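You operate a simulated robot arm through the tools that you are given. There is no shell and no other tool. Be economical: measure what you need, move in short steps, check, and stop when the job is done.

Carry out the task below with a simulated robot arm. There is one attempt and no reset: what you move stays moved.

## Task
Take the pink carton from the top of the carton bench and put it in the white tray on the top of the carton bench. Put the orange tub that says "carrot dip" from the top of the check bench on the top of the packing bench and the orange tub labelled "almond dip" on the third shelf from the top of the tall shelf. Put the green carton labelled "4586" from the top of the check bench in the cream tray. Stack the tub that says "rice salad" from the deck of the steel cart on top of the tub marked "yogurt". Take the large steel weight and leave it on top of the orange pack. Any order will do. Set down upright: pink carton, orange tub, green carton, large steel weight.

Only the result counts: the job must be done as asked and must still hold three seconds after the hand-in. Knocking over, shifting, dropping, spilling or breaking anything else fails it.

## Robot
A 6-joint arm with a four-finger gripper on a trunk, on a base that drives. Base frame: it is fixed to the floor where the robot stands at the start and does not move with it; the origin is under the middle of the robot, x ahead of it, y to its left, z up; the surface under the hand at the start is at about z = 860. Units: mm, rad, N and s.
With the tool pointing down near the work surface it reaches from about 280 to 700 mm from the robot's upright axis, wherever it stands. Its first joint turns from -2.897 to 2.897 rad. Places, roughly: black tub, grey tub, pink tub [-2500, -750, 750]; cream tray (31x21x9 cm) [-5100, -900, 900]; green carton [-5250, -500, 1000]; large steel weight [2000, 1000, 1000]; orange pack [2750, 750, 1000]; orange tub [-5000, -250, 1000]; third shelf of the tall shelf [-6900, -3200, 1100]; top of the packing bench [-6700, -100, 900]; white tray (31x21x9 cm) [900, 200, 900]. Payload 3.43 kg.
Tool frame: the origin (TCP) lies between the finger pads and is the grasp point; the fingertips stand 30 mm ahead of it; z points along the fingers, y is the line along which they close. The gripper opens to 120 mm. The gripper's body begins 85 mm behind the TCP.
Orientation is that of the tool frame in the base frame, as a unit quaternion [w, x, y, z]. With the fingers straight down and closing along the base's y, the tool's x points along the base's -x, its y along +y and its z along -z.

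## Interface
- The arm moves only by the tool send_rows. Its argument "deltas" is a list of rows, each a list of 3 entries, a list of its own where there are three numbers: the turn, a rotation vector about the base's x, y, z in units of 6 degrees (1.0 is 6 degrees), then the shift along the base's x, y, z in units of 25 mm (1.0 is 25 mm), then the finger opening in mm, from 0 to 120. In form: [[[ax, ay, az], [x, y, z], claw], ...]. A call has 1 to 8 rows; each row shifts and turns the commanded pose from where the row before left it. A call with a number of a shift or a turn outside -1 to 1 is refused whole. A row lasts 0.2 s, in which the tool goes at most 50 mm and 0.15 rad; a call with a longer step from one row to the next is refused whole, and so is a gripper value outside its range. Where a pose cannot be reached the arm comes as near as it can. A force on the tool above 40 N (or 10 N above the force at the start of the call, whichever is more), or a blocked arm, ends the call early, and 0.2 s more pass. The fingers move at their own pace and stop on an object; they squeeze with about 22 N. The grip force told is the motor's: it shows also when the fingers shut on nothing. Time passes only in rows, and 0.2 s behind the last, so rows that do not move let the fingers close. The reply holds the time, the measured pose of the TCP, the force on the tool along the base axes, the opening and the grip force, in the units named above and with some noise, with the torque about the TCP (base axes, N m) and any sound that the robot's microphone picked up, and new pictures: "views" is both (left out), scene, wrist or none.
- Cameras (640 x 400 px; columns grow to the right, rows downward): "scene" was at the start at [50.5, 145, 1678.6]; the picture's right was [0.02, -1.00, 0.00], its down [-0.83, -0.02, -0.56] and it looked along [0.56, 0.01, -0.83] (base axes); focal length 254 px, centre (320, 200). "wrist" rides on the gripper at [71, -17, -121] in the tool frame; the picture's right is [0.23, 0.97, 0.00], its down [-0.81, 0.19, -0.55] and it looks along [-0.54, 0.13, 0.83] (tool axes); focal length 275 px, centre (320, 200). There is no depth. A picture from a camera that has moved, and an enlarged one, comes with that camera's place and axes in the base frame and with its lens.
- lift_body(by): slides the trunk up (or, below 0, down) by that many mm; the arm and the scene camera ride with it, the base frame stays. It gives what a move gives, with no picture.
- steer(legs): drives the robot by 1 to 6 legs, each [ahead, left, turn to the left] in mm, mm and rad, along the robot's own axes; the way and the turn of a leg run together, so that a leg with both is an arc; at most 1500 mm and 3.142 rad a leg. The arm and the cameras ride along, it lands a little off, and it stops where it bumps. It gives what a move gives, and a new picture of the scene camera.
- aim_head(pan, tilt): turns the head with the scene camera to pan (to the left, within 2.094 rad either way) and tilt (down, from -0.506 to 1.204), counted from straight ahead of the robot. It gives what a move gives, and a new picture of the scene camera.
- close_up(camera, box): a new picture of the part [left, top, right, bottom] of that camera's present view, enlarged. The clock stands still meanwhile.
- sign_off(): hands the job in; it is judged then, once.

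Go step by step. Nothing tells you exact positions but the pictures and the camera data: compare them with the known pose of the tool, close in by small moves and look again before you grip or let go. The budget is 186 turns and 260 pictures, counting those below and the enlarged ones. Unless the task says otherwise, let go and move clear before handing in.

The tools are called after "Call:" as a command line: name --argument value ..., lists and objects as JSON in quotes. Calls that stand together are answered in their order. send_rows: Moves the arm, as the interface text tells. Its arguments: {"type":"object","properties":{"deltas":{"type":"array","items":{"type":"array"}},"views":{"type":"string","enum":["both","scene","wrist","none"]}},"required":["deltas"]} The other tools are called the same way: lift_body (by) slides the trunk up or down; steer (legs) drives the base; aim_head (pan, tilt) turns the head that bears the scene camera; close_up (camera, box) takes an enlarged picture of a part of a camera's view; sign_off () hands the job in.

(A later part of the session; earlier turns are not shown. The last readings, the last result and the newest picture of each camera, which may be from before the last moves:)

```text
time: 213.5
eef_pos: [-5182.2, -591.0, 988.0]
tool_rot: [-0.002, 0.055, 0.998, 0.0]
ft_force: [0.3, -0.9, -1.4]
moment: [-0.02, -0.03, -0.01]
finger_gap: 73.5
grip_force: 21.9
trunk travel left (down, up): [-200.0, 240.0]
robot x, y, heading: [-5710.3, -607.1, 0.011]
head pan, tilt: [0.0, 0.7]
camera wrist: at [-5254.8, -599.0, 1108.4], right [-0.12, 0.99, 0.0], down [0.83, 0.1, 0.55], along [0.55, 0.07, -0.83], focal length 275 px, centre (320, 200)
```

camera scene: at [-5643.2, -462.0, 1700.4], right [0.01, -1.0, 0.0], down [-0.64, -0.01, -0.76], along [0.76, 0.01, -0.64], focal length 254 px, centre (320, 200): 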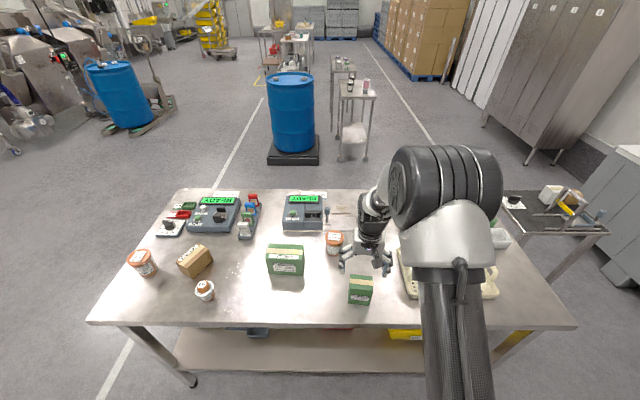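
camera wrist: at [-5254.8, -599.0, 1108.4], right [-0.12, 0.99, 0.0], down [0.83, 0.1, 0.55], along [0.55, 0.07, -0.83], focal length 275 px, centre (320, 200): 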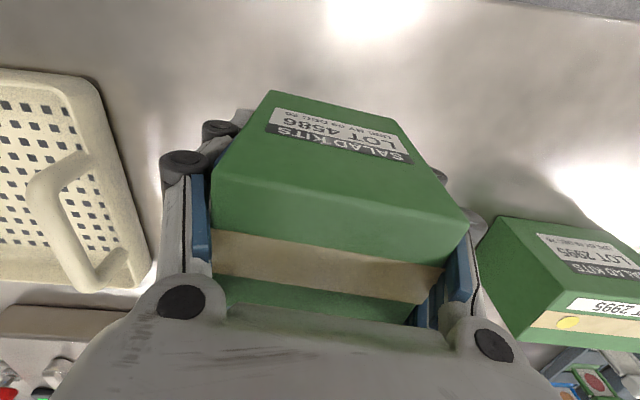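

The carton is held. I'll lift, retract and drive south to face the cream tray.

Call:
send_rows --deltas '[[[0, 0, 0], [-0.5, 0, 1], 50], [[0, 0, 0], [-1, 0, 1], 50], [[0, 0, 0], [-1, 0, 1], 50], [[0, 0, 0], [-1, 0, 1], 50], [[0, 0, 0], [-1, 0, 0.5], 50]]' --views "none"

Call:
steer --legs '[[0, -310, 0]]'

Call:
close_up --camera "scene" --box '[260, 180, 460, 320]'

```text
time: 214.7
eef_pos: [-5296.9, -591.0, 1102.4]
tool_rot: [-0.001, 0.055, 0.998, 0.0]
ft_force: [-1.3, 1.4, -3.3]
moment: [-0.01, -0.06, -0.02]
finger_gap: 73.4
grip_force: 22.0
trunk travel left (down, up): [-200.0, 240.0]
robot x, y, heading: [-5704.6, -606.4, 0.007]
head pan, tilt: [0.0, 0.7]
```

```text
time: 216.8
eef_pos: [-5292.7, -899.7, 1101.4]
tool_rot: [0.0, 0.058, 0.998, 0.0]
ft_force: [0.4, -0.7, -2.7]
moment: [0.01, -0.03, -0.01]
finger_gap: 73.5
grip_force: 22.2
trunk travel left (down, up): [-200.0, 240.0]
robot x, y, heading: [-5705.3, -915.0, 0.01]
head pan, tilt: [0.0, 0.7]
camera scene: at [-5640.9, -769.5, 1700.6], right [0.01, -1.0, 0.0], down [-0.64, 0.0, -0.76], along [0.76, 0.01, -0.64], focal length 254 px, centre (320, 200)
```

scene: 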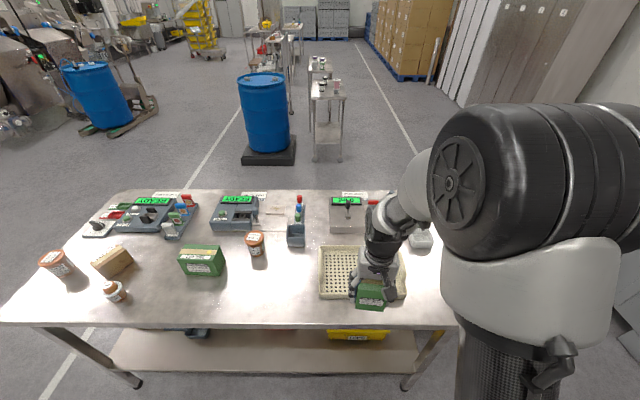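

```text
2.86 times, centred on (360, 250) of scene
camera zoom: at [-5640.9, -769.5, 1700.6], right [0.01, -1.0, 0.0], down [-0.64, 0.0, -0.76], along [0.76, 0.01, -0.64], focal length 725 px, centre (206, 57)
```

zoom: 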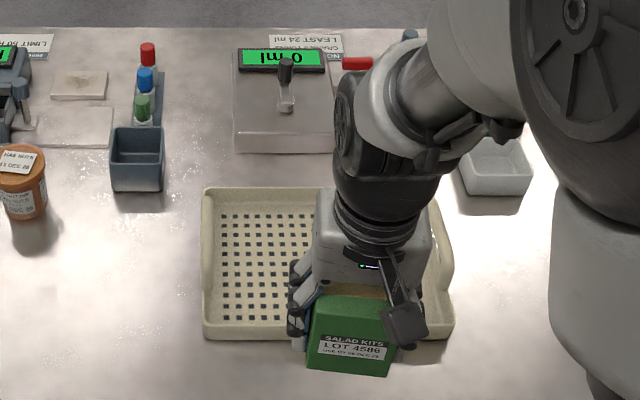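

The tray centre is about (−5083, −910). I'll move over it and lower.

Call:
send_rows --deltas '[[[0, 0, 0], [1, 0, 0], 50], [[0, 0, 0], [1, 0, 0], 50], [[0, 0, 0], [1, 0, 0], 50], [[0, 0, 0], [1, 0, 0], 50], [[0, 0, 0], [1, 0, 0], 50], [[0, 0, 0], [1, 0, 0], 50], [[0, 0, 0], [1, 0, -0.5], 50], [[0, 0, 0], [1, 0, -0.5], 50]]' --views "none"

Call:
send_rows --deltas '[[[0, 0, 0], [0, 0, -1], 50], [[0, 0, 0], [0, 0, -1], 50], [[0, 0, 0], [0, 0, -1], 50], [[0, 0, 0], [0, 0, -1], 50]]'

```text
time: 218.6
eef_pos: [-5090.6, -897.5, 1074.3]
tool_rot: [-0.001, 0.057, 0.998, 0.0]
ft_force: [0.6, 0.5, -2.9]
moment: [0.01, 0.02, 0.01]
finger_gap: 72.8
grip_force: 22.1
trunk travel left (down, up): [-200.0, 240.0]
robot x, y, heading: [-5707.0, -912.3, 0.005]
head pan, tilt: [0.0, 0.7]
```

```text
time: 219.6
eef_pos: [-5091.7, -899.8, 973.6]
tool_rot: [0.0, 0.057, 0.998, 0.0]
ft_force: [-0.7, 0.0, -2.1]
moment: [-0.02, -0.02, -0.01]
finger_gap: 72.8
grip_force: 22.0
trunk travel left (down, up): [-200.0, 240.0]
robot x, y, heading: [-5702.7, -913.4, 0.007]
head pan, tilt: [0.0, 0.7]
camera scene: at [-5640.5, -768.4, 1700.4], right [0.01, -1.0, 0.0], down [-0.64, 0.0, -0.76], along [0.76, 0.01, -0.64], focal length 254 px, centre (320, 200)
camera wrist: at [-5165.4, -905.8, 1094.6], right [-0.12, 0.99, 0.0], down [0.83, 0.1, 0.55], along [0.55, 0.06, -0.83], focal length 275 px, centre (320, 200)
```

scene: 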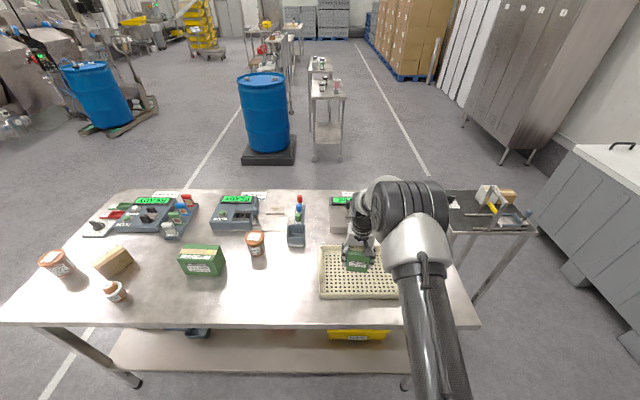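
wrist: 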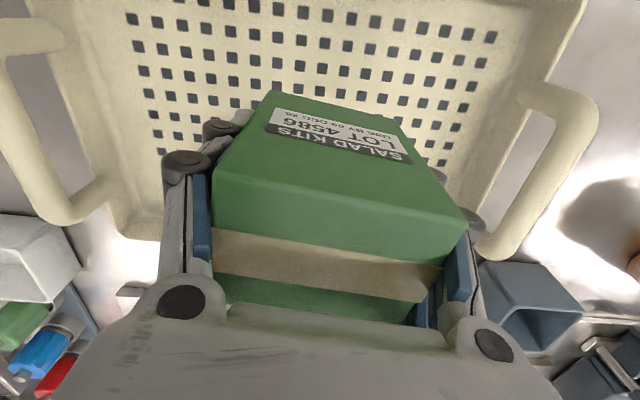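

Call:
send_rows --deltas '[[[0, 0, 0], [0, 0, -1], 50], [[0, 0, 0], [0, 0, -1], 50], [[0, 0, 0], [0, 0, 0], 50]]' --views "none"

Call:
send_rows --deltas '[[[0, 0, 0], [0, 0, -0.12], 50], [[0, 0, 0], [0, 0, 0], 50]]' --views "none"

Call:
send_rows --deltas '[[[0, 0, 0], [0, 0, -0.08], 50], [[0, 0, 0], [0, 0, 0], 50]]' --views "none"

```text
time: 220.4
eef_pos: [-5093.0, -900.3, 925.8]
tool_rot: [0.0, 0.057, 0.998, 0.0]
ft_force: [0.2, 0.1, -3.2]
moment: [0.03, -0.05, 0.01]
finger_gap: 72.6
grip_force: 22.2
trunk travel left (down, up): [-200.0, 240.0]
robot x, y, heading: [-5706.0, -911.6, 0.009]
head pan, tilt: [0.0, 0.7]
```

```text
time: 221.0
eef_pos: [-5091.8, -898.6, 922.4]
tool_rot: [0.0, 0.057, 0.998, 0.0]
ft_force: [0.5, 0.1, -3.0]
moment: [0.01, -0.03, 0.02]
finger_gap: 72.6
grip_force: 22.2
trunk travel left (down, up): [-200.0, 240.0]
robot x, y, heading: [-5707.0, -913.2, 0.009]
head pan, tilt: [0.0, 0.7]
```

```text
time: 221.6
eef_pos: [-5092.8, -898.4, 920.3]
tool_rot: [-0.001, 0.057, 0.998, 0.0]
ft_force: [-0.5, -0.4, -2.0]
moment: [0.02, -0.03, -0.03]
finger_gap: 72.4
grip_force: 21.4
trunk travel left (down, up): [-200.0, 240.0]
robot x, y, heading: [-5704.8, -911.3, 0.0]
head pan, tilt: [0.0, 0.7]
```

Call:
send_rows --deltas '[[[0, 0, 0], [0, 0, -0.1], 50], [[0, 0, 0], [0, 0, 0], 50]]' --views "none"

Call:
send_rows --deltas '[[[0, 0, 0], [0, 0, -0.08], 50], [[0, 0, 0], [0, 0, 0], 50]]' --views "none"

```text
time: 222.2
eef_pos: [-5091.6, -898.8, 920.3]
tool_rot: [0.002, 0.058, 0.998, 0.0]
ft_force: [-2.4, -0.5, 18.0]
moment: [0.46, 0.44, 0.05]
finger_gap: 72.3
grip_force: 22.0
trunk travel left (down, up): [-200.0, 240.0]
robot x, y, heading: [-5705.2, -910.3, 0.012]
head pan, tilt: [0.0, 0.7]
```

```text
time: 222.8
eef_pos: [-5091.8, -899.1, 920.3]
tool_rot: [0.003, 0.058, 0.998, 0.0]
ft_force: [0.1, 0.8, 38.3]
moment: [0.19, 1.07, -0.04]
finger_gap: 72.5
grip_force: 22.3
trunk travel left (down, up): [-200.0, 240.0]
robot x, y, heading: [-5704.0, -912.9, 0.003]
head pan, tilt: [0.0, 0.7]
```

Firmly on the tray floor. I'll ease off, release and rise.

Call:
send_rows --deltas '[[[0, 0, 0], [0, 0, 0.14], 50], [[0, 0, 0], [0, 0, 0], 80], [[0, 0, 0], [0, 0, 0], 105], [[0, 0, 0], [0, 0, 0], 105], [[0, 0, 0], [0, 0, 1], 105], [[0, 0, 0], [0, 0, 1], 105], [[0, 0, 0], [0, 0, 1], 105], [[0, 0, 0], [0, 0, 1], 105]]' --views "none"

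Call:
send_rows --deltas '[[[0, 0, 0], [0, 0, 1], 105], [[0, 0, 0], [0, 0, 1], 105], [[0, 0, 0], [-1, 0, 1], 105], [[0, 0, 0], [-1, 0, 1], 105], [[0, 0, 0], [-1, 0, 0.5], 105], [[0, 0, 0], [-1, 0, 0], 105], [[0, 0, 0], [-1, 0, 0], 105], [[0, 0, 0], [-1, 0, 0], 105]]'

```text
time: 224.6
eef_pos: [-5092.2, -899.7, 1020.5]
tool_rot: [-0.001, 0.058, 0.998, 0.0]
ft_force: [-0.4, -1.0, -0.2]
moment: [-0.01, -0.02, 0.03]
finger_gap: 105.4
grip_force: 0.0
trunk travel left (down, up): [-200.0, 240.0]
robot x, y, heading: [-5704.1, -914.3, 0.006]
head pan, tilt: [0.0, 0.7]
```

```text
time: 226.4
eef_pos: [-5243.4, -897.4, 1131.8]
tool_rot: [0.0, 0.059, 0.998, 0.0]
ft_force: [0.1, -0.2, 0.0]
moment: [0.02, 0.0, 0.03]
finger_gap: 105.0
grip_force: 0.1
trunk travel left (down, up): [-200.0, 240.0]
robot x, y, heading: [-5705.3, -915.3, 0.008]
head pan, tilt: [0.0, 0.7]
camera scene: at [-5642.0, -768.5, 1700.6], right [0.01, -1.0, 0.0], down [-0.64, 0.0, -0.77], along [0.77, 0.01, -0.64], focal length 254 px, centre (320, 200)
camera wrist: at [-5316.6, -905.4, 1252.6], right [-0.12, 0.99, 0.0], down [0.83, 0.1, 0.55], along [0.55, 0.06, -0.83], focal length 275 px, centre (320, 200)
```

scene: 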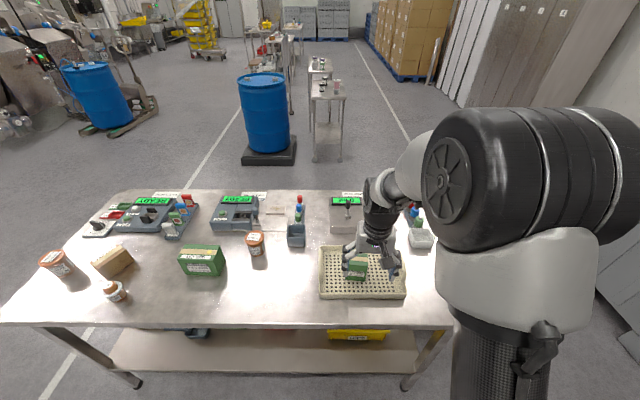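
wrist: 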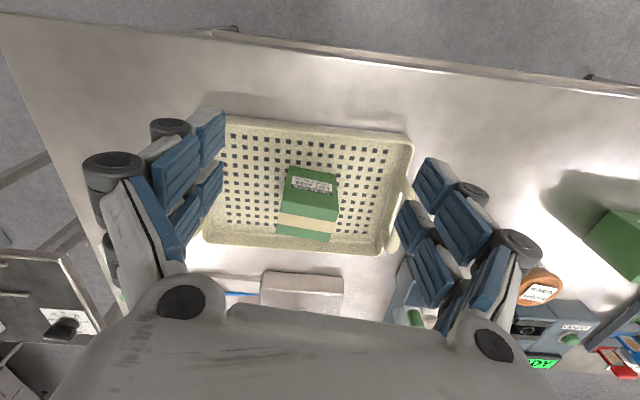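

The carton stands in the cream tray. Now the dips: I'll drive north to the carrot dip and re-square the tool.

Call:
send_rows --deltas '[[[0, 0, 0.55], [-1, 0, 0], 105], [[0, 0, 0.55], [-1, 0, 0], 105], [[0, 0, 0], [-1, 0, 0], 105], [[0, 0, 0], [-1, 0, 0], 105]]' --views "none"

Call:
steer --legs '[[0, 850, 0]]'

Call:
close_up --camera "scene" --box '[260, 230, 440, 330]'

Call:
close_up --camera "wrist" --box '[0, 0, 640, 400]'

```text
time: 227.4
eef_pos: [-5342.2, -899.4, 1134.0]
tool_rot: [0.0, 0.0, 1.0, 0.0]
ft_force: [-0.5, 1.2, -0.4]
moment: [0.0, 0.0, -0.01]
finger_gap: 104.9
grip_force: 0.1
trunk travel left (down, up): [-200.0, 240.0]
robot x, y, heading: [-5704.8, -911.7, 0.007]
head pan, tilt: [0.0, 0.7]
```

```text
time: 232.0
eef_pos: [-5351.7, -41.6, 1133.5]
tool_rot: [-0.001, -0.003, 1.0, 0.0]
ft_force: [0.0, 0.2, -1.3]
moment: [0.0, -0.02, 0.0]
finger_gap: 104.9
grip_force: 0.1
trunk travel left (down, up): [-200.0, 240.0]
robot x, y, heading: [-5713.2, -57.0, 0.015]
head pan, tilt: [0.0, 0.7]
camera scene: at [-5651.0, 87.9, 1700.5], right [0.01, -1.0, 0.0], down [-0.64, -0.01, -0.76], along [0.76, 0.01, -0.64], focal length 254 px, centre (320, 200)
```

scene: 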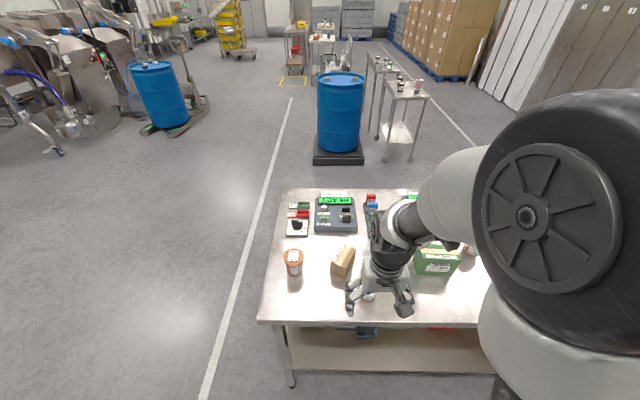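

```text
3.56 times, centred on (350, 280) of scene
camera zoom: at [-5651.0, 87.9, 1700.5], right [0.01, -1.0, 0.0], down [-0.64, -0.01, -0.76], along [0.76, 0.01, -0.64], focal length 902 px, centre (213, -84)
```

zoom: 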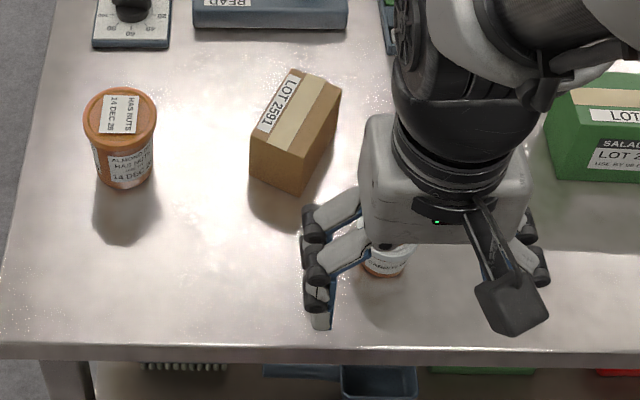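

```text
1.00 times, centred on (320, 200) of wrist (not enlarged: the box is as wide or as high as the picture)
camera zoom: at [-5422.9, -57.3, 1253.4], right [-0.24, 0.97, 0.0], down [0.81, 0.2, 0.55], along [0.54, 0.13, -0.83], focal length 275 px, centre (320, 200)
```

zoom: 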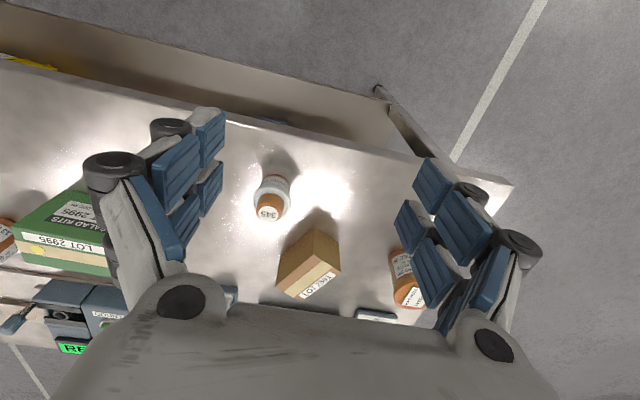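

The "345" cup's top is about (−5169, −76, 922), on the tub's lid at z≈895. I'll move above it and refine.

Call:
send_rows --deltas '[[[0, 0, 0], [0.91, -0.17, -0.5], 105], [[0, 0, 0], [0.91, -0.17, -0.5], 105], [[0, 0, 0], [0.91, -0.17, -0.5], 105], [[0, 0, 0], [0.91, -0.17, -0.5], 105], [[0, 0, 0], [0.91, -0.17, -0.6], 105], [[0, 0, 0], [0.91, -0.17, -0.6], 105], [[0, 0, 0], [0.91, -0.17, -0.6], 90], [[0, 0, 0], [0.91, -0.17, -0.6], 80]]'

Call:
close_up --camera "wrist" --box '[260, 60, 380, 160]'

Call:
close_up --camera "scene" --box '[340, 260, 400, 310]'

```text
time: 233.8
eef_pos: [-5169.1, -74.1, 1022.6]
tool_rot: [-0.001, -0.003, 1.0, -0.001]
ft_force: [-0.7, 0.3, -0.2]
moment: [-0.01, 0.01, 0.03]
finger_gap: 80.0
grip_force: 0.0
trunk travel left (down, up): [-200.0, 240.0]
robot x, y, heading: [-5714.7, -59.7, 0.013]
head pan, tilt: [0.0, 0.7]
camera scene: at [-5650.0, 87.4, 1700.4], right [0.01, -1.0, 0.0], down [-0.64, -0.01, -0.76], along [0.76, 0.01, -0.64], focal length 254 px, centre (320, 200)
camera wrist: at [-5240.4, -90.6, 1143.0], right [-0.24, 0.97, 0.0], down [0.81, 0.2, 0.55], along [0.54, 0.13, -0.83], focal length 275 px, centre (320, 200)
```

scene: 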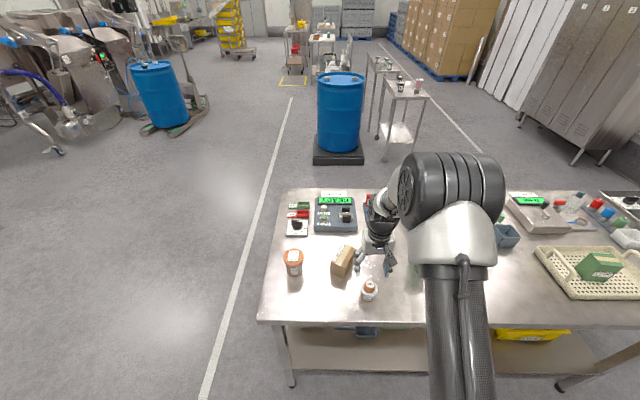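
wrist: 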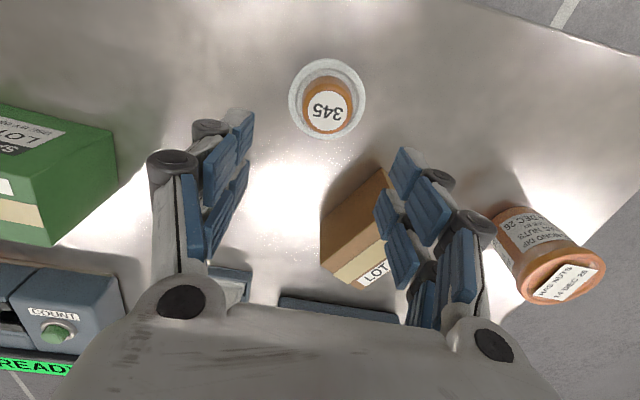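

```text
4.00 times, centred on (320, 110) of wrist
camera zoom: at [-5240.4, -90.6, 1143.0], right [-0.24, 0.97, 0.0], down [0.81, 0.2, 0.55], along [0.54, 0.13, -0.83], focal length 1101 px, centre (320, 560)
```

zoom: 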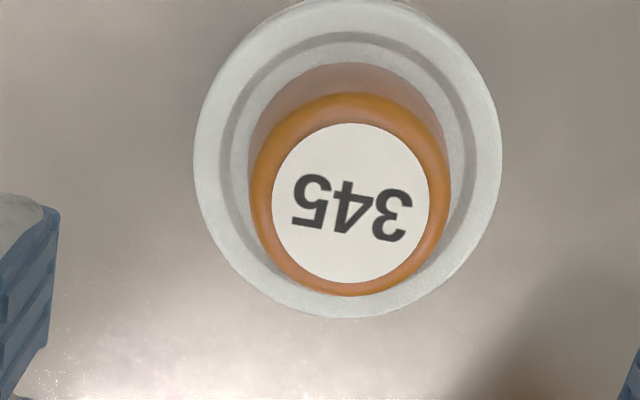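

```text
8.00 times, centred on (370, 285) of scene
camera zoom: at [-5650.0, 87.4, 1700.4], right [0.01, -1.0, 0.0], down [-0.64, -0.01, -0.76], along [0.76, 0.01, -0.64], focal length 2030 px, centre (-80, -480)
```

zoom: 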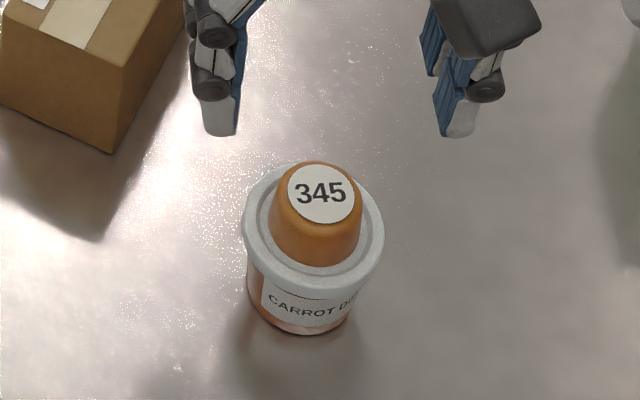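

Refined: cup top at (−5188, −73, 951), tub lid at z≈923. I'll descend with the fingertips just above the lid and grip the cup.

Call:
send_rows --deltas '[[[0, 0, 0], [-0.76, 0.04, 0], 70], [[0, 0, 0], [0, 0, -0.9], 70], [[0, 0, 0], [0, 0, -0.9], 70], [[0, 0, 0], [0, 0, -0.78], 70], [[0, 0, 0], [0, 0, 0], 70]]' --views "wrist"

Call:
close_up --camera "scene" --box '[340, 260, 400, 310]'

```text
time: 235.0
eef_pos: [-5188.6, -74.4, 959.4]
tool_rot: [0.0, -0.003, 1.0, 0.0]
ft_force: [-0.2, 0.2, 0.2]
moment: [0.02, -0.03, -0.04]
finger_gap: 69.6
grip_force: 0.1
trunk travel left (down, up): [-200.0, 240.0]
robot x, y, heading: [-5710.3, -55.9, 0.012]
head pan, tilt: [0.0, 0.7]
camera wrist: at [-5259.5, -90.1, 1079.1], right [-0.24, 0.97, 0.0], down [0.81, 0.2, 0.55], along [0.54, 0.13, -0.83], focal length 275 px, centre (320, 200)
```

wrist: 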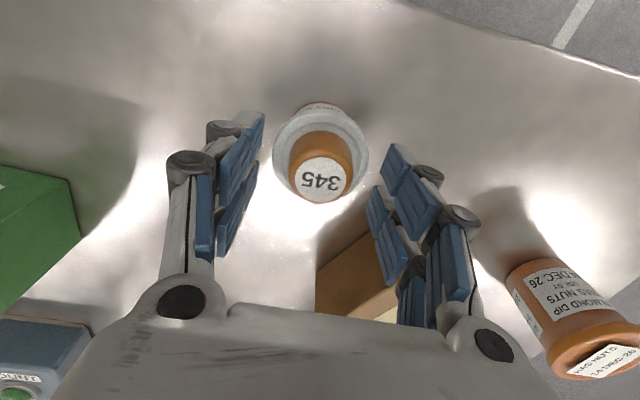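

```text
8.00 times, centred on (370, 285) of scene
camera zoom: at [-5651.3, 87.4, 1700.5], right [0.01, -1.0, 0.0], down [-0.64, -0.01, -0.77], along [0.77, 0.01, -0.64], focal length 2030 px, centre (-80, -480)
```

zoom: 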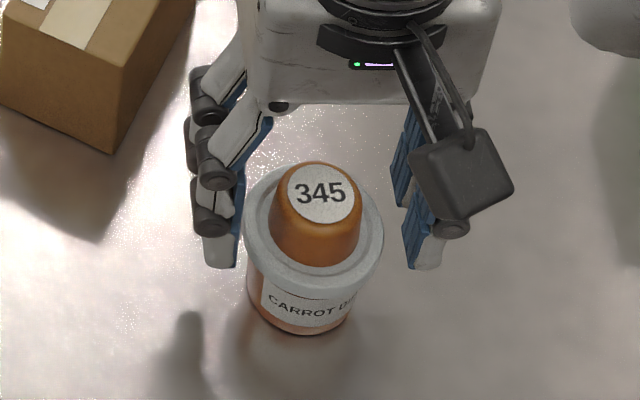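

Call:
send_rows --deltas '[[[0, 0, 0], [0, 0.04, -0.08], 45], [[0, 0, 0], [0, 0, 0], 25], [[0, 0, 0], [0, 0, 0], 25], [[0, 0, 0], [0, 0, 0], 25], [[0, 0, 0], [0, 0, 0], 25]]' --views "none"

Call:
send_rows --deltas '[[[0, 0, 0], [0, 0, 0.3], 25], [[0, 0, 0], [0, 0, 0.5], 25], [[0, 0, 0], [0, 0, 0], 25]]' --views "wrist"

Call:
close_up --camera "scene" --box '[340, 260, 400, 310]'

```text
time: 236.3
eef_pos: [-5186.8, -70.7, 959.2]
tool_rot: [0.004, -0.005, 1.0, 0.0]
ft_force: [-5.9, 3.7, 16.8]
moment: [-0.13, 0.46, -0.16]
finger_gap: 44.9
grip_force: 21.8
trunk travel left (down, up): [-200.0, 240.0]
robot x, y, heading: [-5715.3, -56.6, 0.014]
head pan, tilt: [0.0, 0.7]
stopped in row 5: the force on the tool passed its limit at 40 N (the readings are from after the stop); the commanded pose is now the measured one
```

```text
time: 237.2
eef_pos: [-5185.8, -72.2, 977.4]
tool_rot: [0.002, -0.003, 1.0, 0.0]
ft_force: [0.2, 0.1, -1.2]
moment: [0.01, 0.0, 0.01]
finger_gap: 44.5
grip_force: 22.2
trunk travel left (down, up): [-200.0, 240.0]
robot x, y, heading: [-5718.4, -55.9, 0.014]
head pan, tilt: [0.0, 0.7]
camera wrist: at [-5258.4, -88.7, 1097.6], right [-0.24, 0.97, 0.0], down [0.81, 0.2, 0.56], along [0.54, 0.13, -0.83], focal length 275 px, centre (320, 200)
```

wrist: 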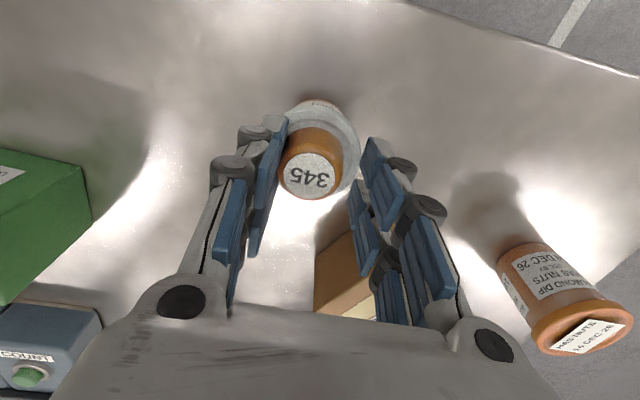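

```text
8.00 times, centred on (370, 285) of scene
camera zoom: at [-5650.9, 87.6, 1700.4], right [0.01, -1.0, 0.0], down [-0.64, -0.01, -0.76], along [0.76, 0.01, -0.64], focal length 2030 px, centre (-80, -480)
```

zoom: 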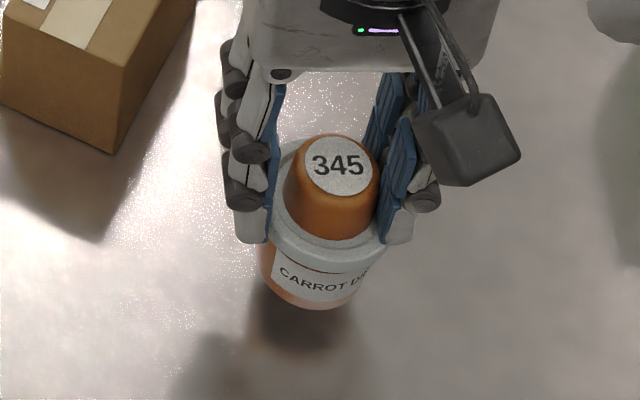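

Lifting the cup brought the whole tub up, so the "345" cup is fixed to the tub. I'll set it back down and take the tub by its body instead.

Call:
send_rows --deltas '[[[0, 0, 0], [0, 0, -0.4], 25], [[0, 0, 0], [0, 0, -0.24], 25], [[0, 0, 0], [0, 0, 0], 25]]' --views "none"

Call:
send_rows --deltas '[[[0, 0, 0], [0, 0, -0.08], 25], [[0, 0, 0], [0, 0, 0], 25]]' --views "wrist"

Call:
close_up --camera "scene" --box '[350, 260, 400, 310]'

```text
time: 237.9
eef_pos: [-5186.0, -72.6, 963.7]
tool_rot: [0.004, -0.003, 1.0, 0.0]
ft_force: [-0.4, -2.1, 10.8]
moment: [0.02, 0.0, -0.02]
finger_gap: 33.4
grip_force: 22.2
trunk travel left (down, up): [-200.0, 240.0]
robot x, y, heading: [-5716.0, -53.5, 0.015]
head pan, tilt: [0.0, 0.7]
```

```text
time: 238.6
eef_pos: [-5187.4, -73.3, 962.4]
tool_rot: [0.004, -0.003, 1.0, 0.0]
ft_force: [-2.5, -9.1, 24.4]
moment: [-0.33, 0.11, 0.01]
finger_gap: 33.6
grip_force: 22.3
trunk travel left (down, up): [-200.0, 240.0]
robot x, y, heading: [-5712.4, -56.8, 0.011]
head pan, tilt: [0.0, 0.7]
camera wrist: at [-5259.0, -90.0, 1081.5], right [-0.24, 0.97, 0.0], down [0.81, 0.2, 0.56], along [0.54, 0.13, -0.83], focal length 275 px, centre (320, 200)
```

wrist: 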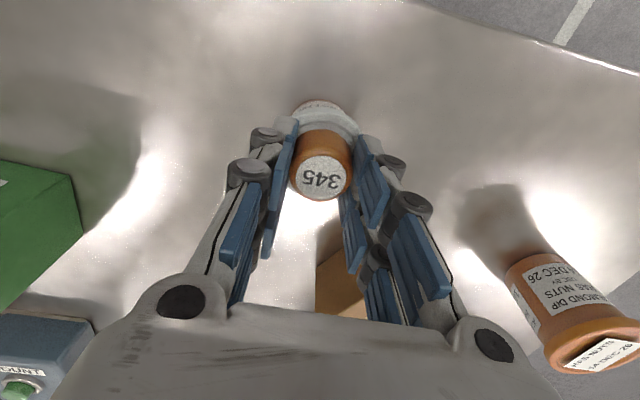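

```text
8.00 times, centred on (375, 285) of scene
camera zoom: at [-5653.5, 86.2, 1700.9], right [0.01, -1.0, 0.0], down [-0.64, -0.01, -0.77], along [0.77, 0.01, -0.64], focal length 2030 px, centre (-120, -480)
```

zoom: 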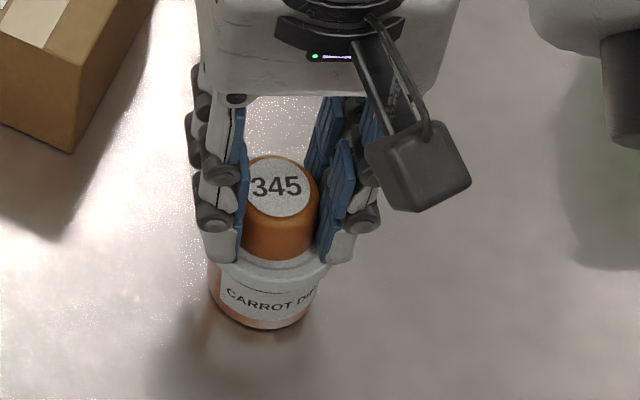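

The fingers were pinching the lid's inner ring before; now they hold the cup itself. I'll lift slightly to test whether the cup is loose.

Call:
send_rows --deltas '[[[0, 0, 0], [0, 0, 0.3], 25], [[0, 0, 0], [0, 0, 0.5], 25], [[0, 0, 0], [0, 0, 0], 25]]' --views "wrist"

Call:
close_up --camera "scene" --box '[350, 260, 400, 310]'

```text
time: 239.3
eef_pos: [-5187.1, -73.2, 979.6]
tool_rot: [0.002, -0.003, 1.0, 0.0]
ft_force: [0.2, -1.0, -1.1]
moment: [0.02, 0.0, 0.0]
finger_gap: 33.4
grip_force: 21.9
trunk travel left (down, up): [-200.0, 240.0]
robot x, y, heading: [-5711.0, -56.4, 0.017]
head pan, tilt: [0.0, 0.7]
camera wrist: at [-5258.4, -88.7, 1099.5], right [-0.24, 0.97, 0.0], down [0.81, 0.2, 0.56], along [0.54, 0.13, -0.83], focal length 275 px, centre (320, 200)
```

wrist: 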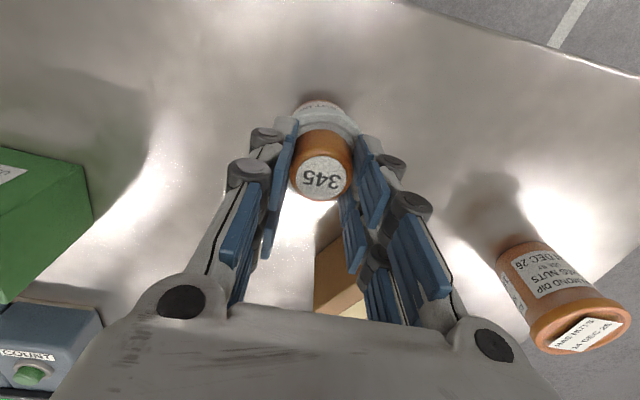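

```text
8.00 times, centred on (375, 285) of scene
camera zoom: at [-5650.9, 87.6, 1700.4], right [0.01, -1.0, 0.0], down [-0.64, -0.01, -0.76], along [0.76, 0.01, -0.64], focal length 2030 px, centre (-120, -480)
```

zoom: 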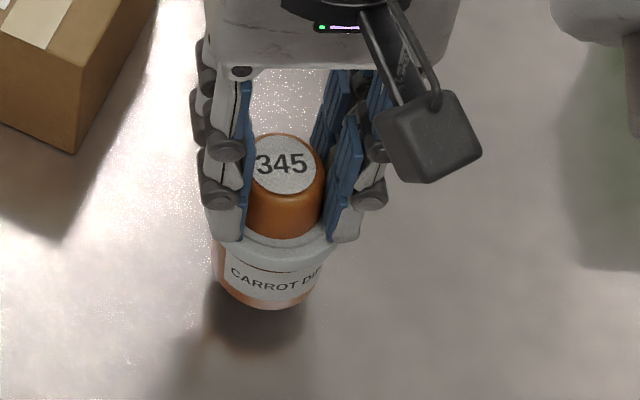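

The cup and tub rise as one, so it's a single piece with a secure grip on the knob. I'll retract and drive round to the north end of the packing bench, looking for free space.

Call:
send_rows --deltas '[[[0, 0, 0], [0, 0, 1], 25], [[0, 0, 0], [-0.5, 0, 1], 25], [[0, 0, 0], [-1, 0, 1], 25], [[0, 0, 0], [-1, 0, 1], 25], [[0, 0, 0], [-1, 0, 1], 25], [[0, 0, 0], [-1, 0, 1], 25], [[0, 0, 0], [-1, 0, 1], 25], [[0, 0, 0], [-1, 0, 0], 25]]' --views "none"

Call:
steer --legs '[[0, 800, 0], [-1050, 0, 0], [0, 0, -1.571]]'

Call:
aim_head --pan 0.2 --tilt 0.75

```text
time: 241.2
eef_pos: [-5349.3, -72.8, 1155.5]
tool_rot: [0.003, -0.003, 1.0, 0.0]
ft_force: [-1.0, -0.4, -0.9]
moment: [0.0, -0.03, -0.02]
finger_gap: 33.1
grip_force: 21.6
trunk travel left (down, up): [-200.0, 240.0]
robot x, y, heading: [-5713.1, -58.9, 0.018]
head pan, tilt: [0.0, 0.7]
```

```text
time: 254.3
eef_pos: [-6801.9, 374.3, 1155.2]
tool_rot: [0.002, 0.718, 0.696, -0.003]
ft_force: [0.0, 0.4, -2.0]
moment: [-0.01, -0.03, -0.01]
finger_gap: 33.3
grip_force: 21.9
trunk travel left (down, up): [-200.0, 240.0]
robot x, y, heading: [-6772.9, 740.3, -1.592]
head pan, tilt: [0.0, 0.7]
camera scene: at [-6635.2, 674.0, 1700.5], right [-1.0, 0.02, 0.0], down [0.01, 0.64, -0.76], along [-0.02, -0.76, -0.64], focal length 254 px, centre (320, 200)
```

scene: 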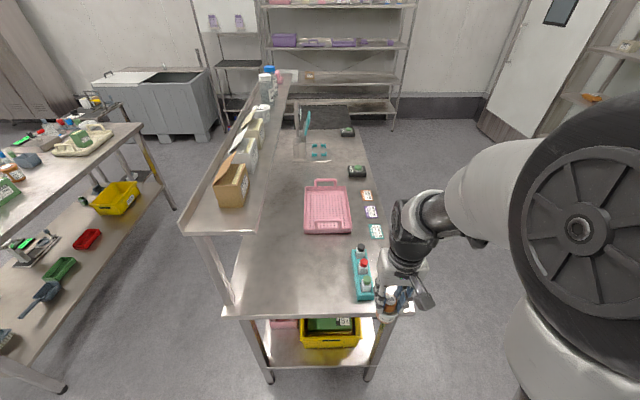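

```text
time: 255.1
eef_pos: [-6802.4, 374.5, 1156.4]
tool_rot: [0.002, 0.717, 0.697, -0.002]
ft_force: [0.0, 0.5, -0.5]
moment: [0.02, 0.01, -0.02]
finger_gap: 33.2
grip_force: 21.8
trunk travel left (down, up): [-200.0, 240.0]
robot x, y, heading: [-6772.2, 741.8, -1.592]
head pan, tilt: [0.201, 0.75]
camera scene: at [-6618.6, 677.4, 1696.3], right [-0.98, -0.18, 0.0], down [-0.12, 0.67, -0.73], along [0.13, -0.72, -0.68], focal length 254 px, centre (320, 200)
```

scene: 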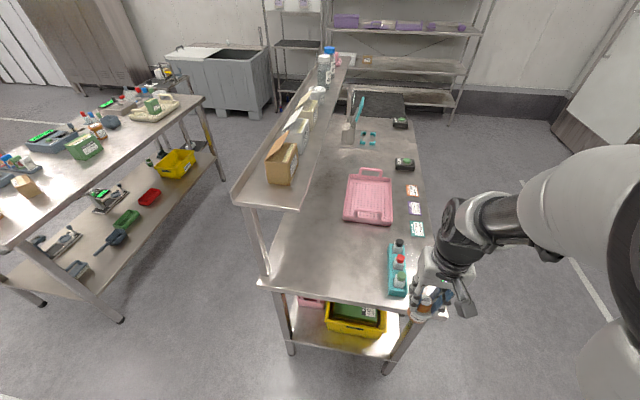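

There's free bench top around (−6650, 140), clear of the overshelf and the teal basket. I'll move the tub there.

Call:
send_rows --deltas '[[[0, 0, 0], [1, 0, 0], 25], [[0, 0, 0], [1, 0, 0], 25], [[0, 0, 0], [1, 0, 0], 25], [[0, 0, 0], [1, 0, 0], 25], [[0, 0, 0], [1, -1, 0], 25], [[0, 0, 0], [1, -1, 0], 25], [[0, 0, 0], [0, -1, 0], 25], [[0, 0, 0], [0, -1, 0], 25]]' --views "none"

Call:
send_rows --deltas '[[[0, 0, 0], [0, -1, 0], 25], [[0, 0, 0], [0, -1, 0], 25], [[0, 0, 0], [0, -1, -0.5], 25], [[0, 0, 0], [0, -1, -1], 25], [[0, 0, 0], [0, -1, -1], 25], [[0, 0, 0], [0, 0, -1], 25], [[0, 0, 0], [0, 0, -1], 25], [[0, 0, 0], [0, 0, -1], 25]]'

Call:
close_up --camera "scene" --box '[300, 180, 440, 300]'

```text
time: 256.9
eef_pos: [-6651.9, 272.4, 1154.9]
tool_rot: [0.001, 0.717, 0.697, -0.002]
ft_force: [-0.5, 0.4, -0.7]
moment: [0.0, 0.01, -0.01]
finger_gap: 33.2
grip_force: 22.3
trunk travel left (down, up): [-200.0, 240.0]
robot x, y, heading: [-6772.5, 737.9, -1.591]
head pan, tilt: [0.201, 0.75]
```

```text
time: 258.7
eef_pos: [-6650.6, 149.7, 1015.6]
tool_rot: [0.001, 0.717, 0.697, -0.002]
ft_force: [0.3, -1.2, -0.7]
moment: [-0.02, 0.05, -0.02]
finger_gap: 33.1
grip_force: 22.6
trunk travel left (down, up): [-200.0, 240.0]
robot x, y, heading: [-6773.6, 740.1, -1.591]
head pan, tilt: [0.201, 0.75]
camera scene: at [-6618.4, 677.0, 1696.2], right [-0.98, -0.18, 0.0], down [-0.12, 0.67, -0.73], along [0.13, -0.72, -0.68], focal length 254 px, centre (320, 200)
camera wrist: at [-6666.3, 222.4, 1136.2], right [0.98, 0.2, 0.0], down [0.17, -0.81, 0.56], along [0.11, -0.55, -0.83], focal length 275 px, centre (320, 200)
```

scene: 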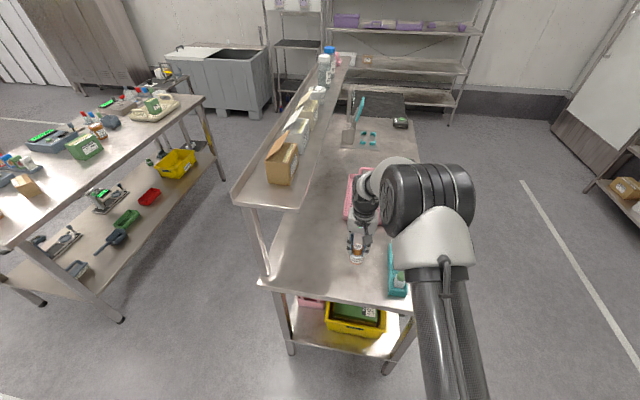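
wrist: 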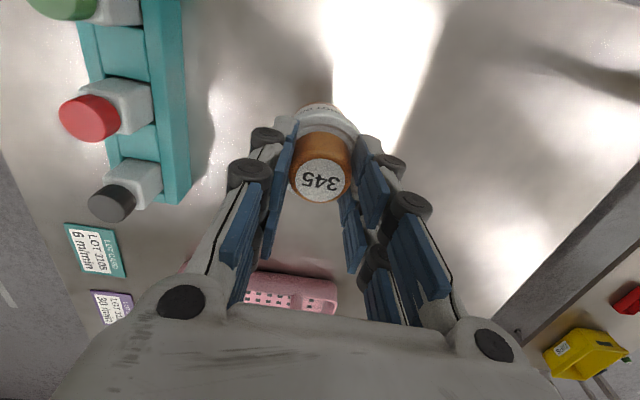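

```text
3.33 times, centred on (370, 240) of scene
camera zoom: at [-6618.4, 677.0, 1696.2], right [-0.98, -0.18, 0.0], down [-0.12, 0.67, -0.73], along [0.13, -0.72, -0.68], focal length 846 px, centre (153, 67)
```

zoom: 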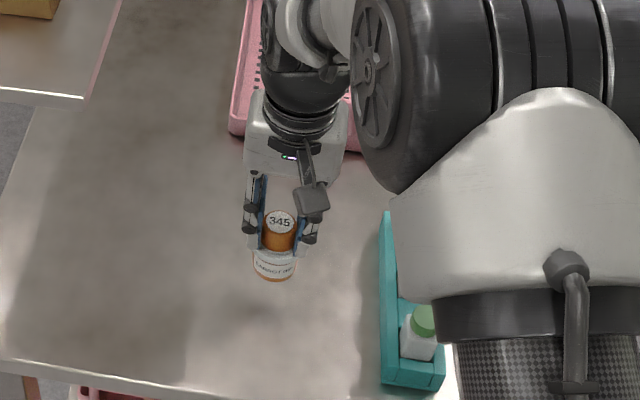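

The spot is clear. I'll lower to the bench.

Call:
send_rows --deltas '[[[0, 0, 0], [0, 0, -1], 25], [[0, 0, 0], [0, 0, -0.8], 25], [[0, 0, 0], [0, 0, 0], 25]]' --views "none"

Call:
send_rows --deltas '[[[0, 0, 0], [0, 0, -0.1], 25], [[0, 0, 0], [0, 0, 0], 25]]' --views "none"

Call:
send_rows --deltas '[[[0, 0, 0], [0, 0, -0.08], 25], [[0, 0, 0], [0, 0, 0], 25]]' --views "wrist"

```text
time: 259.5
eef_pos: [-6651.6, 149.7, 972.0]
tool_rot: [0.002, 0.716, 0.698, -0.002]
ft_force: [-0.4, 0.6, -1.0]
moment: [0.0, -0.01, -0.05]
finger_gap: 33.1
grip_force: 21.4
trunk travel left (down, up): [-200.0, 240.0]
robot x, y, heading: [-6773.2, 737.6, -1.592]
head pan, tilt: [0.201, 0.75]
```

```text
time: 260.1
eef_pos: [-6651.5, 149.3, 969.1]
tool_rot: [0.001, 0.717, 0.697, -0.002]
ft_force: [0.9, 0.5, -0.3]
moment: [0.0, -0.02, 0.0]
finger_gap: 33.1
grip_force: 21.8
trunk travel left (down, up): [-200.0, 240.0]
robot x, y, heading: [-6775.1, 737.4, -1.593]
head pan, tilt: [0.201, 0.75]
```

```text
time: 260.7
eef_pos: [-6651.2, 148.8, 967.3]
tool_rot: [0.001, 0.717, 0.697, -0.002]
ft_force: [0.1, -0.1, -1.7]
moment: [-0.02, 0.02, 0.0]
finger_gap: 33.1
grip_force: 22.0
trunk travel left (down, up): [-200.0, 240.0]
robot x, y, heading: [-6770.4, 740.4, -1.592]
head pan, tilt: [0.201, 0.75]
camera wrist: at [-6666.5, 222.9, 1087.2], right [0.98, 0.2, 0.0], down [0.17, -0.81, 0.56], along [0.11, -0.55, -0.83], focal length 275 px, centre (320, 200)
```

wrist: 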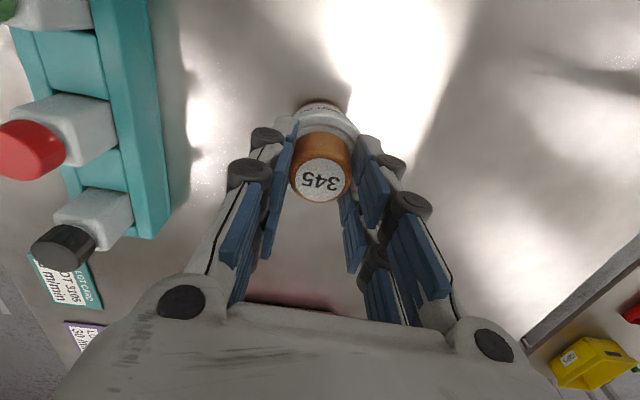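

Call:
send_rows --deltas '[[[0, 0, 0], [0, 0, -0.08], 25], [[0, 0, 0], [0, 0, 0], 25]]' --views "none"

Call:
send_rows --deltas '[[[0, 0, 0], [0, 0, -0.08], 25], [[0, 0, 0], [0, 0, 0], 25]]' --views "none"

```text
time: 261.3
eef_pos: [-6652.1, 149.6, 964.8]
tool_rot: [0.002, 0.716, 0.698, -0.002]
ft_force: [0.4, -0.1, -0.9]
moment: [0.02, 0.03, 0.03]
finger_gap: 33.3
grip_force: 21.7
trunk travel left (down, up): [-200.0, 240.0]
robot x, y, heading: [-6773.5, 739.3, -1.588]
head pan, tilt: [0.201, 0.75]
```

```text
time: 261.9
eef_pos: [-6650.8, 149.5, 963.9]
tool_rot: [0.001, 0.717, 0.697, -0.001]
ft_force: [0.9, -0.3, -0.5]
moment: [-0.01, 0.02, -0.02]
finger_gap: 33.2
grip_force: 21.9
trunk travel left (down, up): [-200.0, 240.0]
robot x, y, heading: [-6773.7, 739.9, -1.595]
head pan, tilt: [0.201, 0.75]
```

Call:
send_rows --deltas '[[[0, 0, 0], [0, 0, -0.06], 25], [[0, 0, 0], [0, 0, 0], 25]]' --views "none"

Call:
send_rows --deltas '[[[0, 0, 0], [0, 0, -0.06], 25], [[0, 0, 0], [0, 0, 0], 25]]' --views "none"

```text
time: 262.5
eef_pos: [-6651.0, 148.9, 960.9]
tool_rot: [0.002, 0.717, 0.697, -0.001]
ft_force: [-1.1, -0.3, 1.4]
moment: [0.0, -0.03, 0.01]
finger_gap: 33.2
grip_force: 22.0
trunk travel left (down, up): [-200.0, 240.0]
robot x, y, heading: [-6769.0, 735.2, -1.593]
head pan, tilt: [0.201, 0.75]
```

```text
time: 263.1
eef_pos: [-6651.5, 148.5, 963.4]
tool_rot: [0.002, 0.717, 0.697, -0.002]
ft_force: [-1.5, 0.5, 11.2]
moment: [-0.01, -0.17, 0.03]
finger_gap: 32.9
grip_force: 22.1
trunk travel left (down, up): [-200.0, 240.0]
robot x, y, heading: [-6775.3, 739.1, -1.588]
head pan, tilt: [0.201, 0.75]
```

It's resting on the bench. I'll release and rise.

Call:
send_rows --deltas '[[[0, 0, 0], [0, 0, 0.04], 36], [[0, 0, 0], [0, 0, 0], 55], [[0, 0, 0], [0, 0, 0], 75], [[0, 0, 0], [0, 0, 0], 75], [[0, 0, 0], [0, 0, 1], 75], [[0, 0, 0], [0, 0, 1], 75], [[0, 0, 0], [0, 0, 1], 75], [[0, 0, 0], [0, 0, 1], 75]]'

Call:
close_up --camera "scene" --box '[320, 220, 400, 280]'

```text
time: 264.9
eef_pos: [-6653.4, 149.4, 1062.9]
tool_rot: [0.002, 0.717, 0.697, -0.002]
ft_force: [0.4, -0.3, 0.0]
moment: [-0.04, 0.01, -0.02]
finger_gap: 75.2
grip_force: 0.1
trunk travel left (down, up): [-200.0, 240.0]
robot x, y, heading: [-6769.3, 739.2, -1.594]
head pan, tilt: [0.201, 0.75]
camera scene: at [-6618.6, 677.9, 1696.3], right [-0.98, -0.18, 0.0], down [-0.12, 0.67, -0.73], along [0.13, -0.72, -0.68], focal length 254 px, centre (320, 200)
camera wrist: at [-6667.1, 223.2, 1182.5], right [0.98, 0.2, 0.0], down [0.17, -0.81, 0.56], along [0.11, -0.55, -0.83], focal length 275 px, centre (320, 200)
```

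scene: 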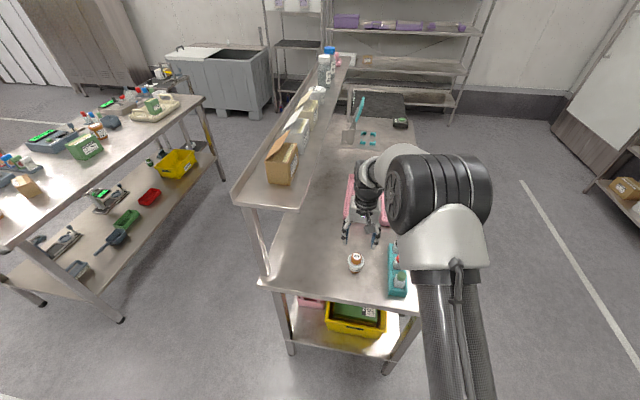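
wrist: 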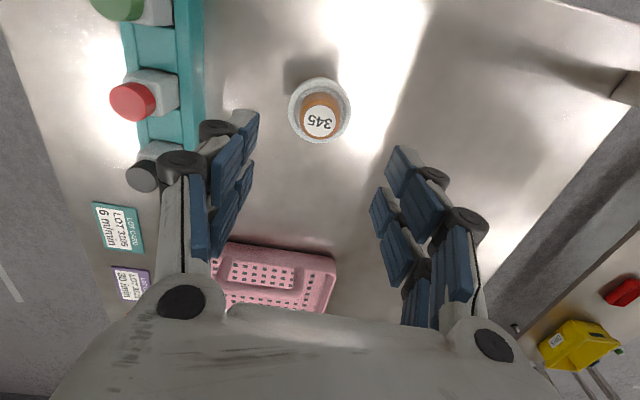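

```text
6.67 times, centred on (360, 250) of scene
camera zoom: at [-6618.6, 677.9, 1696.3], right [-0.98, -0.18, 0.0], down [-0.12, 0.67, -0.73], along [0.13, -0.72, -0.68], focal length 1692 px, centre (53, -133)
```

zoom: 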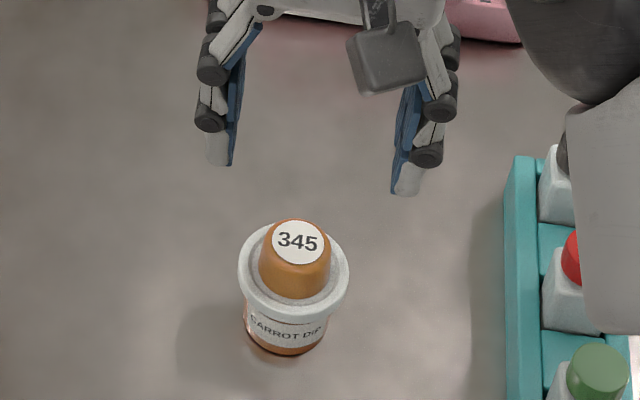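

CARROT DIP stands on the packing bench. Now I'll retract and drive east to the north end of the check bench for the ALMOND DIP.

Call:
send_rows --deltas '[[[0, 0, 0], [0, 0, 1], 100], [[0, 0, 0], [-0.5, 1, 1], 100], [[0, 0, 0], [-0.8, 1, 1], 100], [[0, 0, 0], [-0.8, 1, 0.5], 100], [[0, 0, 0], [-0.8, 1, 0], 100], [[0, 0, 0], [-0.8, 1, 0], 100], [[0, 0, 0], [-0.8, 1, 0], 100], [[0, 0, 0], [-0.5, 1, 0], 100]]' --views "none"

Call:
steer --legs '[[0, 1500, 0.02], [0, 200, 0]]'

Call:
close_up --camera "wrist" --box '[0, 0, 640, 400]'

```text
time: 266.7
eef_pos: [-6777.6, 324.1, 1150.5]
tool_rot: [0.002, 0.717, 0.697, -0.003]
ft_force: [0.0, 0.6, -0.3]
moment: [-0.02, -0.01, -0.03]
finger_gap: 99.8
grip_force: 0.1
trunk travel left (down, up): [-200.0, 240.0]
robot x, y, heading: [-6774.9, 736.8, -1.594]
head pan, tilt: [0.201, 0.75]
```

```text
time: 275.2
eef_pos: [-5080.8, 303.6, 1150.0]
tool_rot: [0.001, 0.712, 0.702, -0.002]
ft_force: [0.5, -0.6, -0.4]
moment: [0.0, 0.03, -0.02]
finger_gap: 99.9
grip_force: 0.1
trunk travel left (down, up): [-200.0, 240.0]
robot x, y, heading: [-5084.4, 717.4, -1.579]
head pan, tilt: [0.201, 0.75]
camera scene: at [-4927.6, 660.6, 1696.1], right [-0.98, -0.19, 0.0], down [-0.13, 0.67, -0.73], along [0.14, -0.72, -0.68], focal length 254 px, centre (320, 200)
```

scene: 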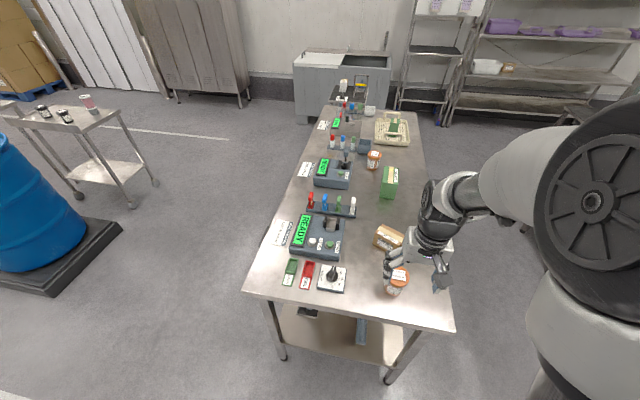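

```text
1.00 times, centred on (320, 200) of wrist (not enlarged: the box is as wide or as high as the picture)
camera zoom: at [-5097.4, 376.6, 1270.0], right [0.98, 0.22, 0.0], down [0.18, -0.81, 0.56], along [0.12, -0.54, -0.83], focal length 275 px, centre (320, 200)
```

zoom: 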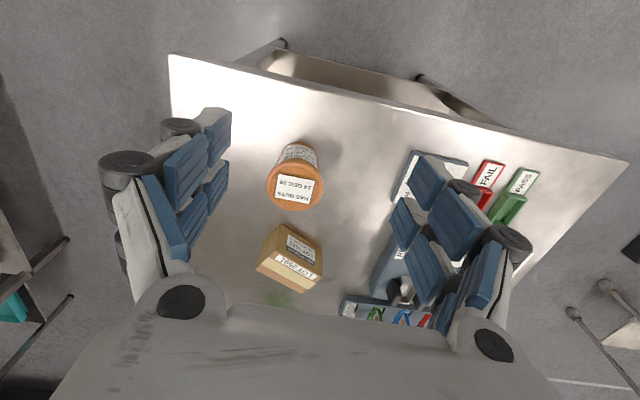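

Call:
close_up --camera "scene" --box '[350, 220, 450, 310]'

Call:
close_up --camera "wrist" --box '[240, 120, 360, 220]'

```text
4.44 times, centred on (400, 265) of scene
camera zoom: at [-4927.6, 660.6, 1696.1], right [-0.98, -0.19, 0.0], down [-0.13, 0.67, -0.73], along [0.14, -0.72, -0.68], focal length 1128 px, centre (-36, -89)
```

zoom: 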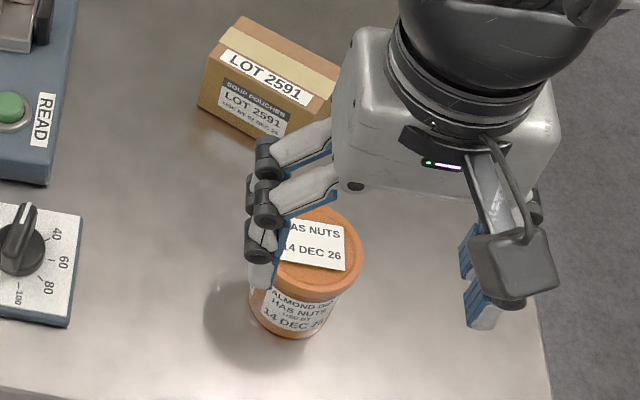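

```text
4.00 times, centred on (300, 170) of wrist
camera zoom: at [-5097.4, 376.6, 1270.0], right [0.98, 0.22, 0.0], down [0.18, -0.81, 0.56], along [0.12, -0.54, -0.83], focal length 1101 px, centre (400, 320)
```

zoom: 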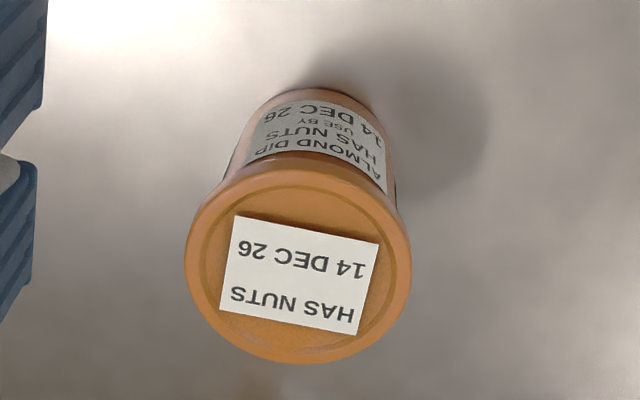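

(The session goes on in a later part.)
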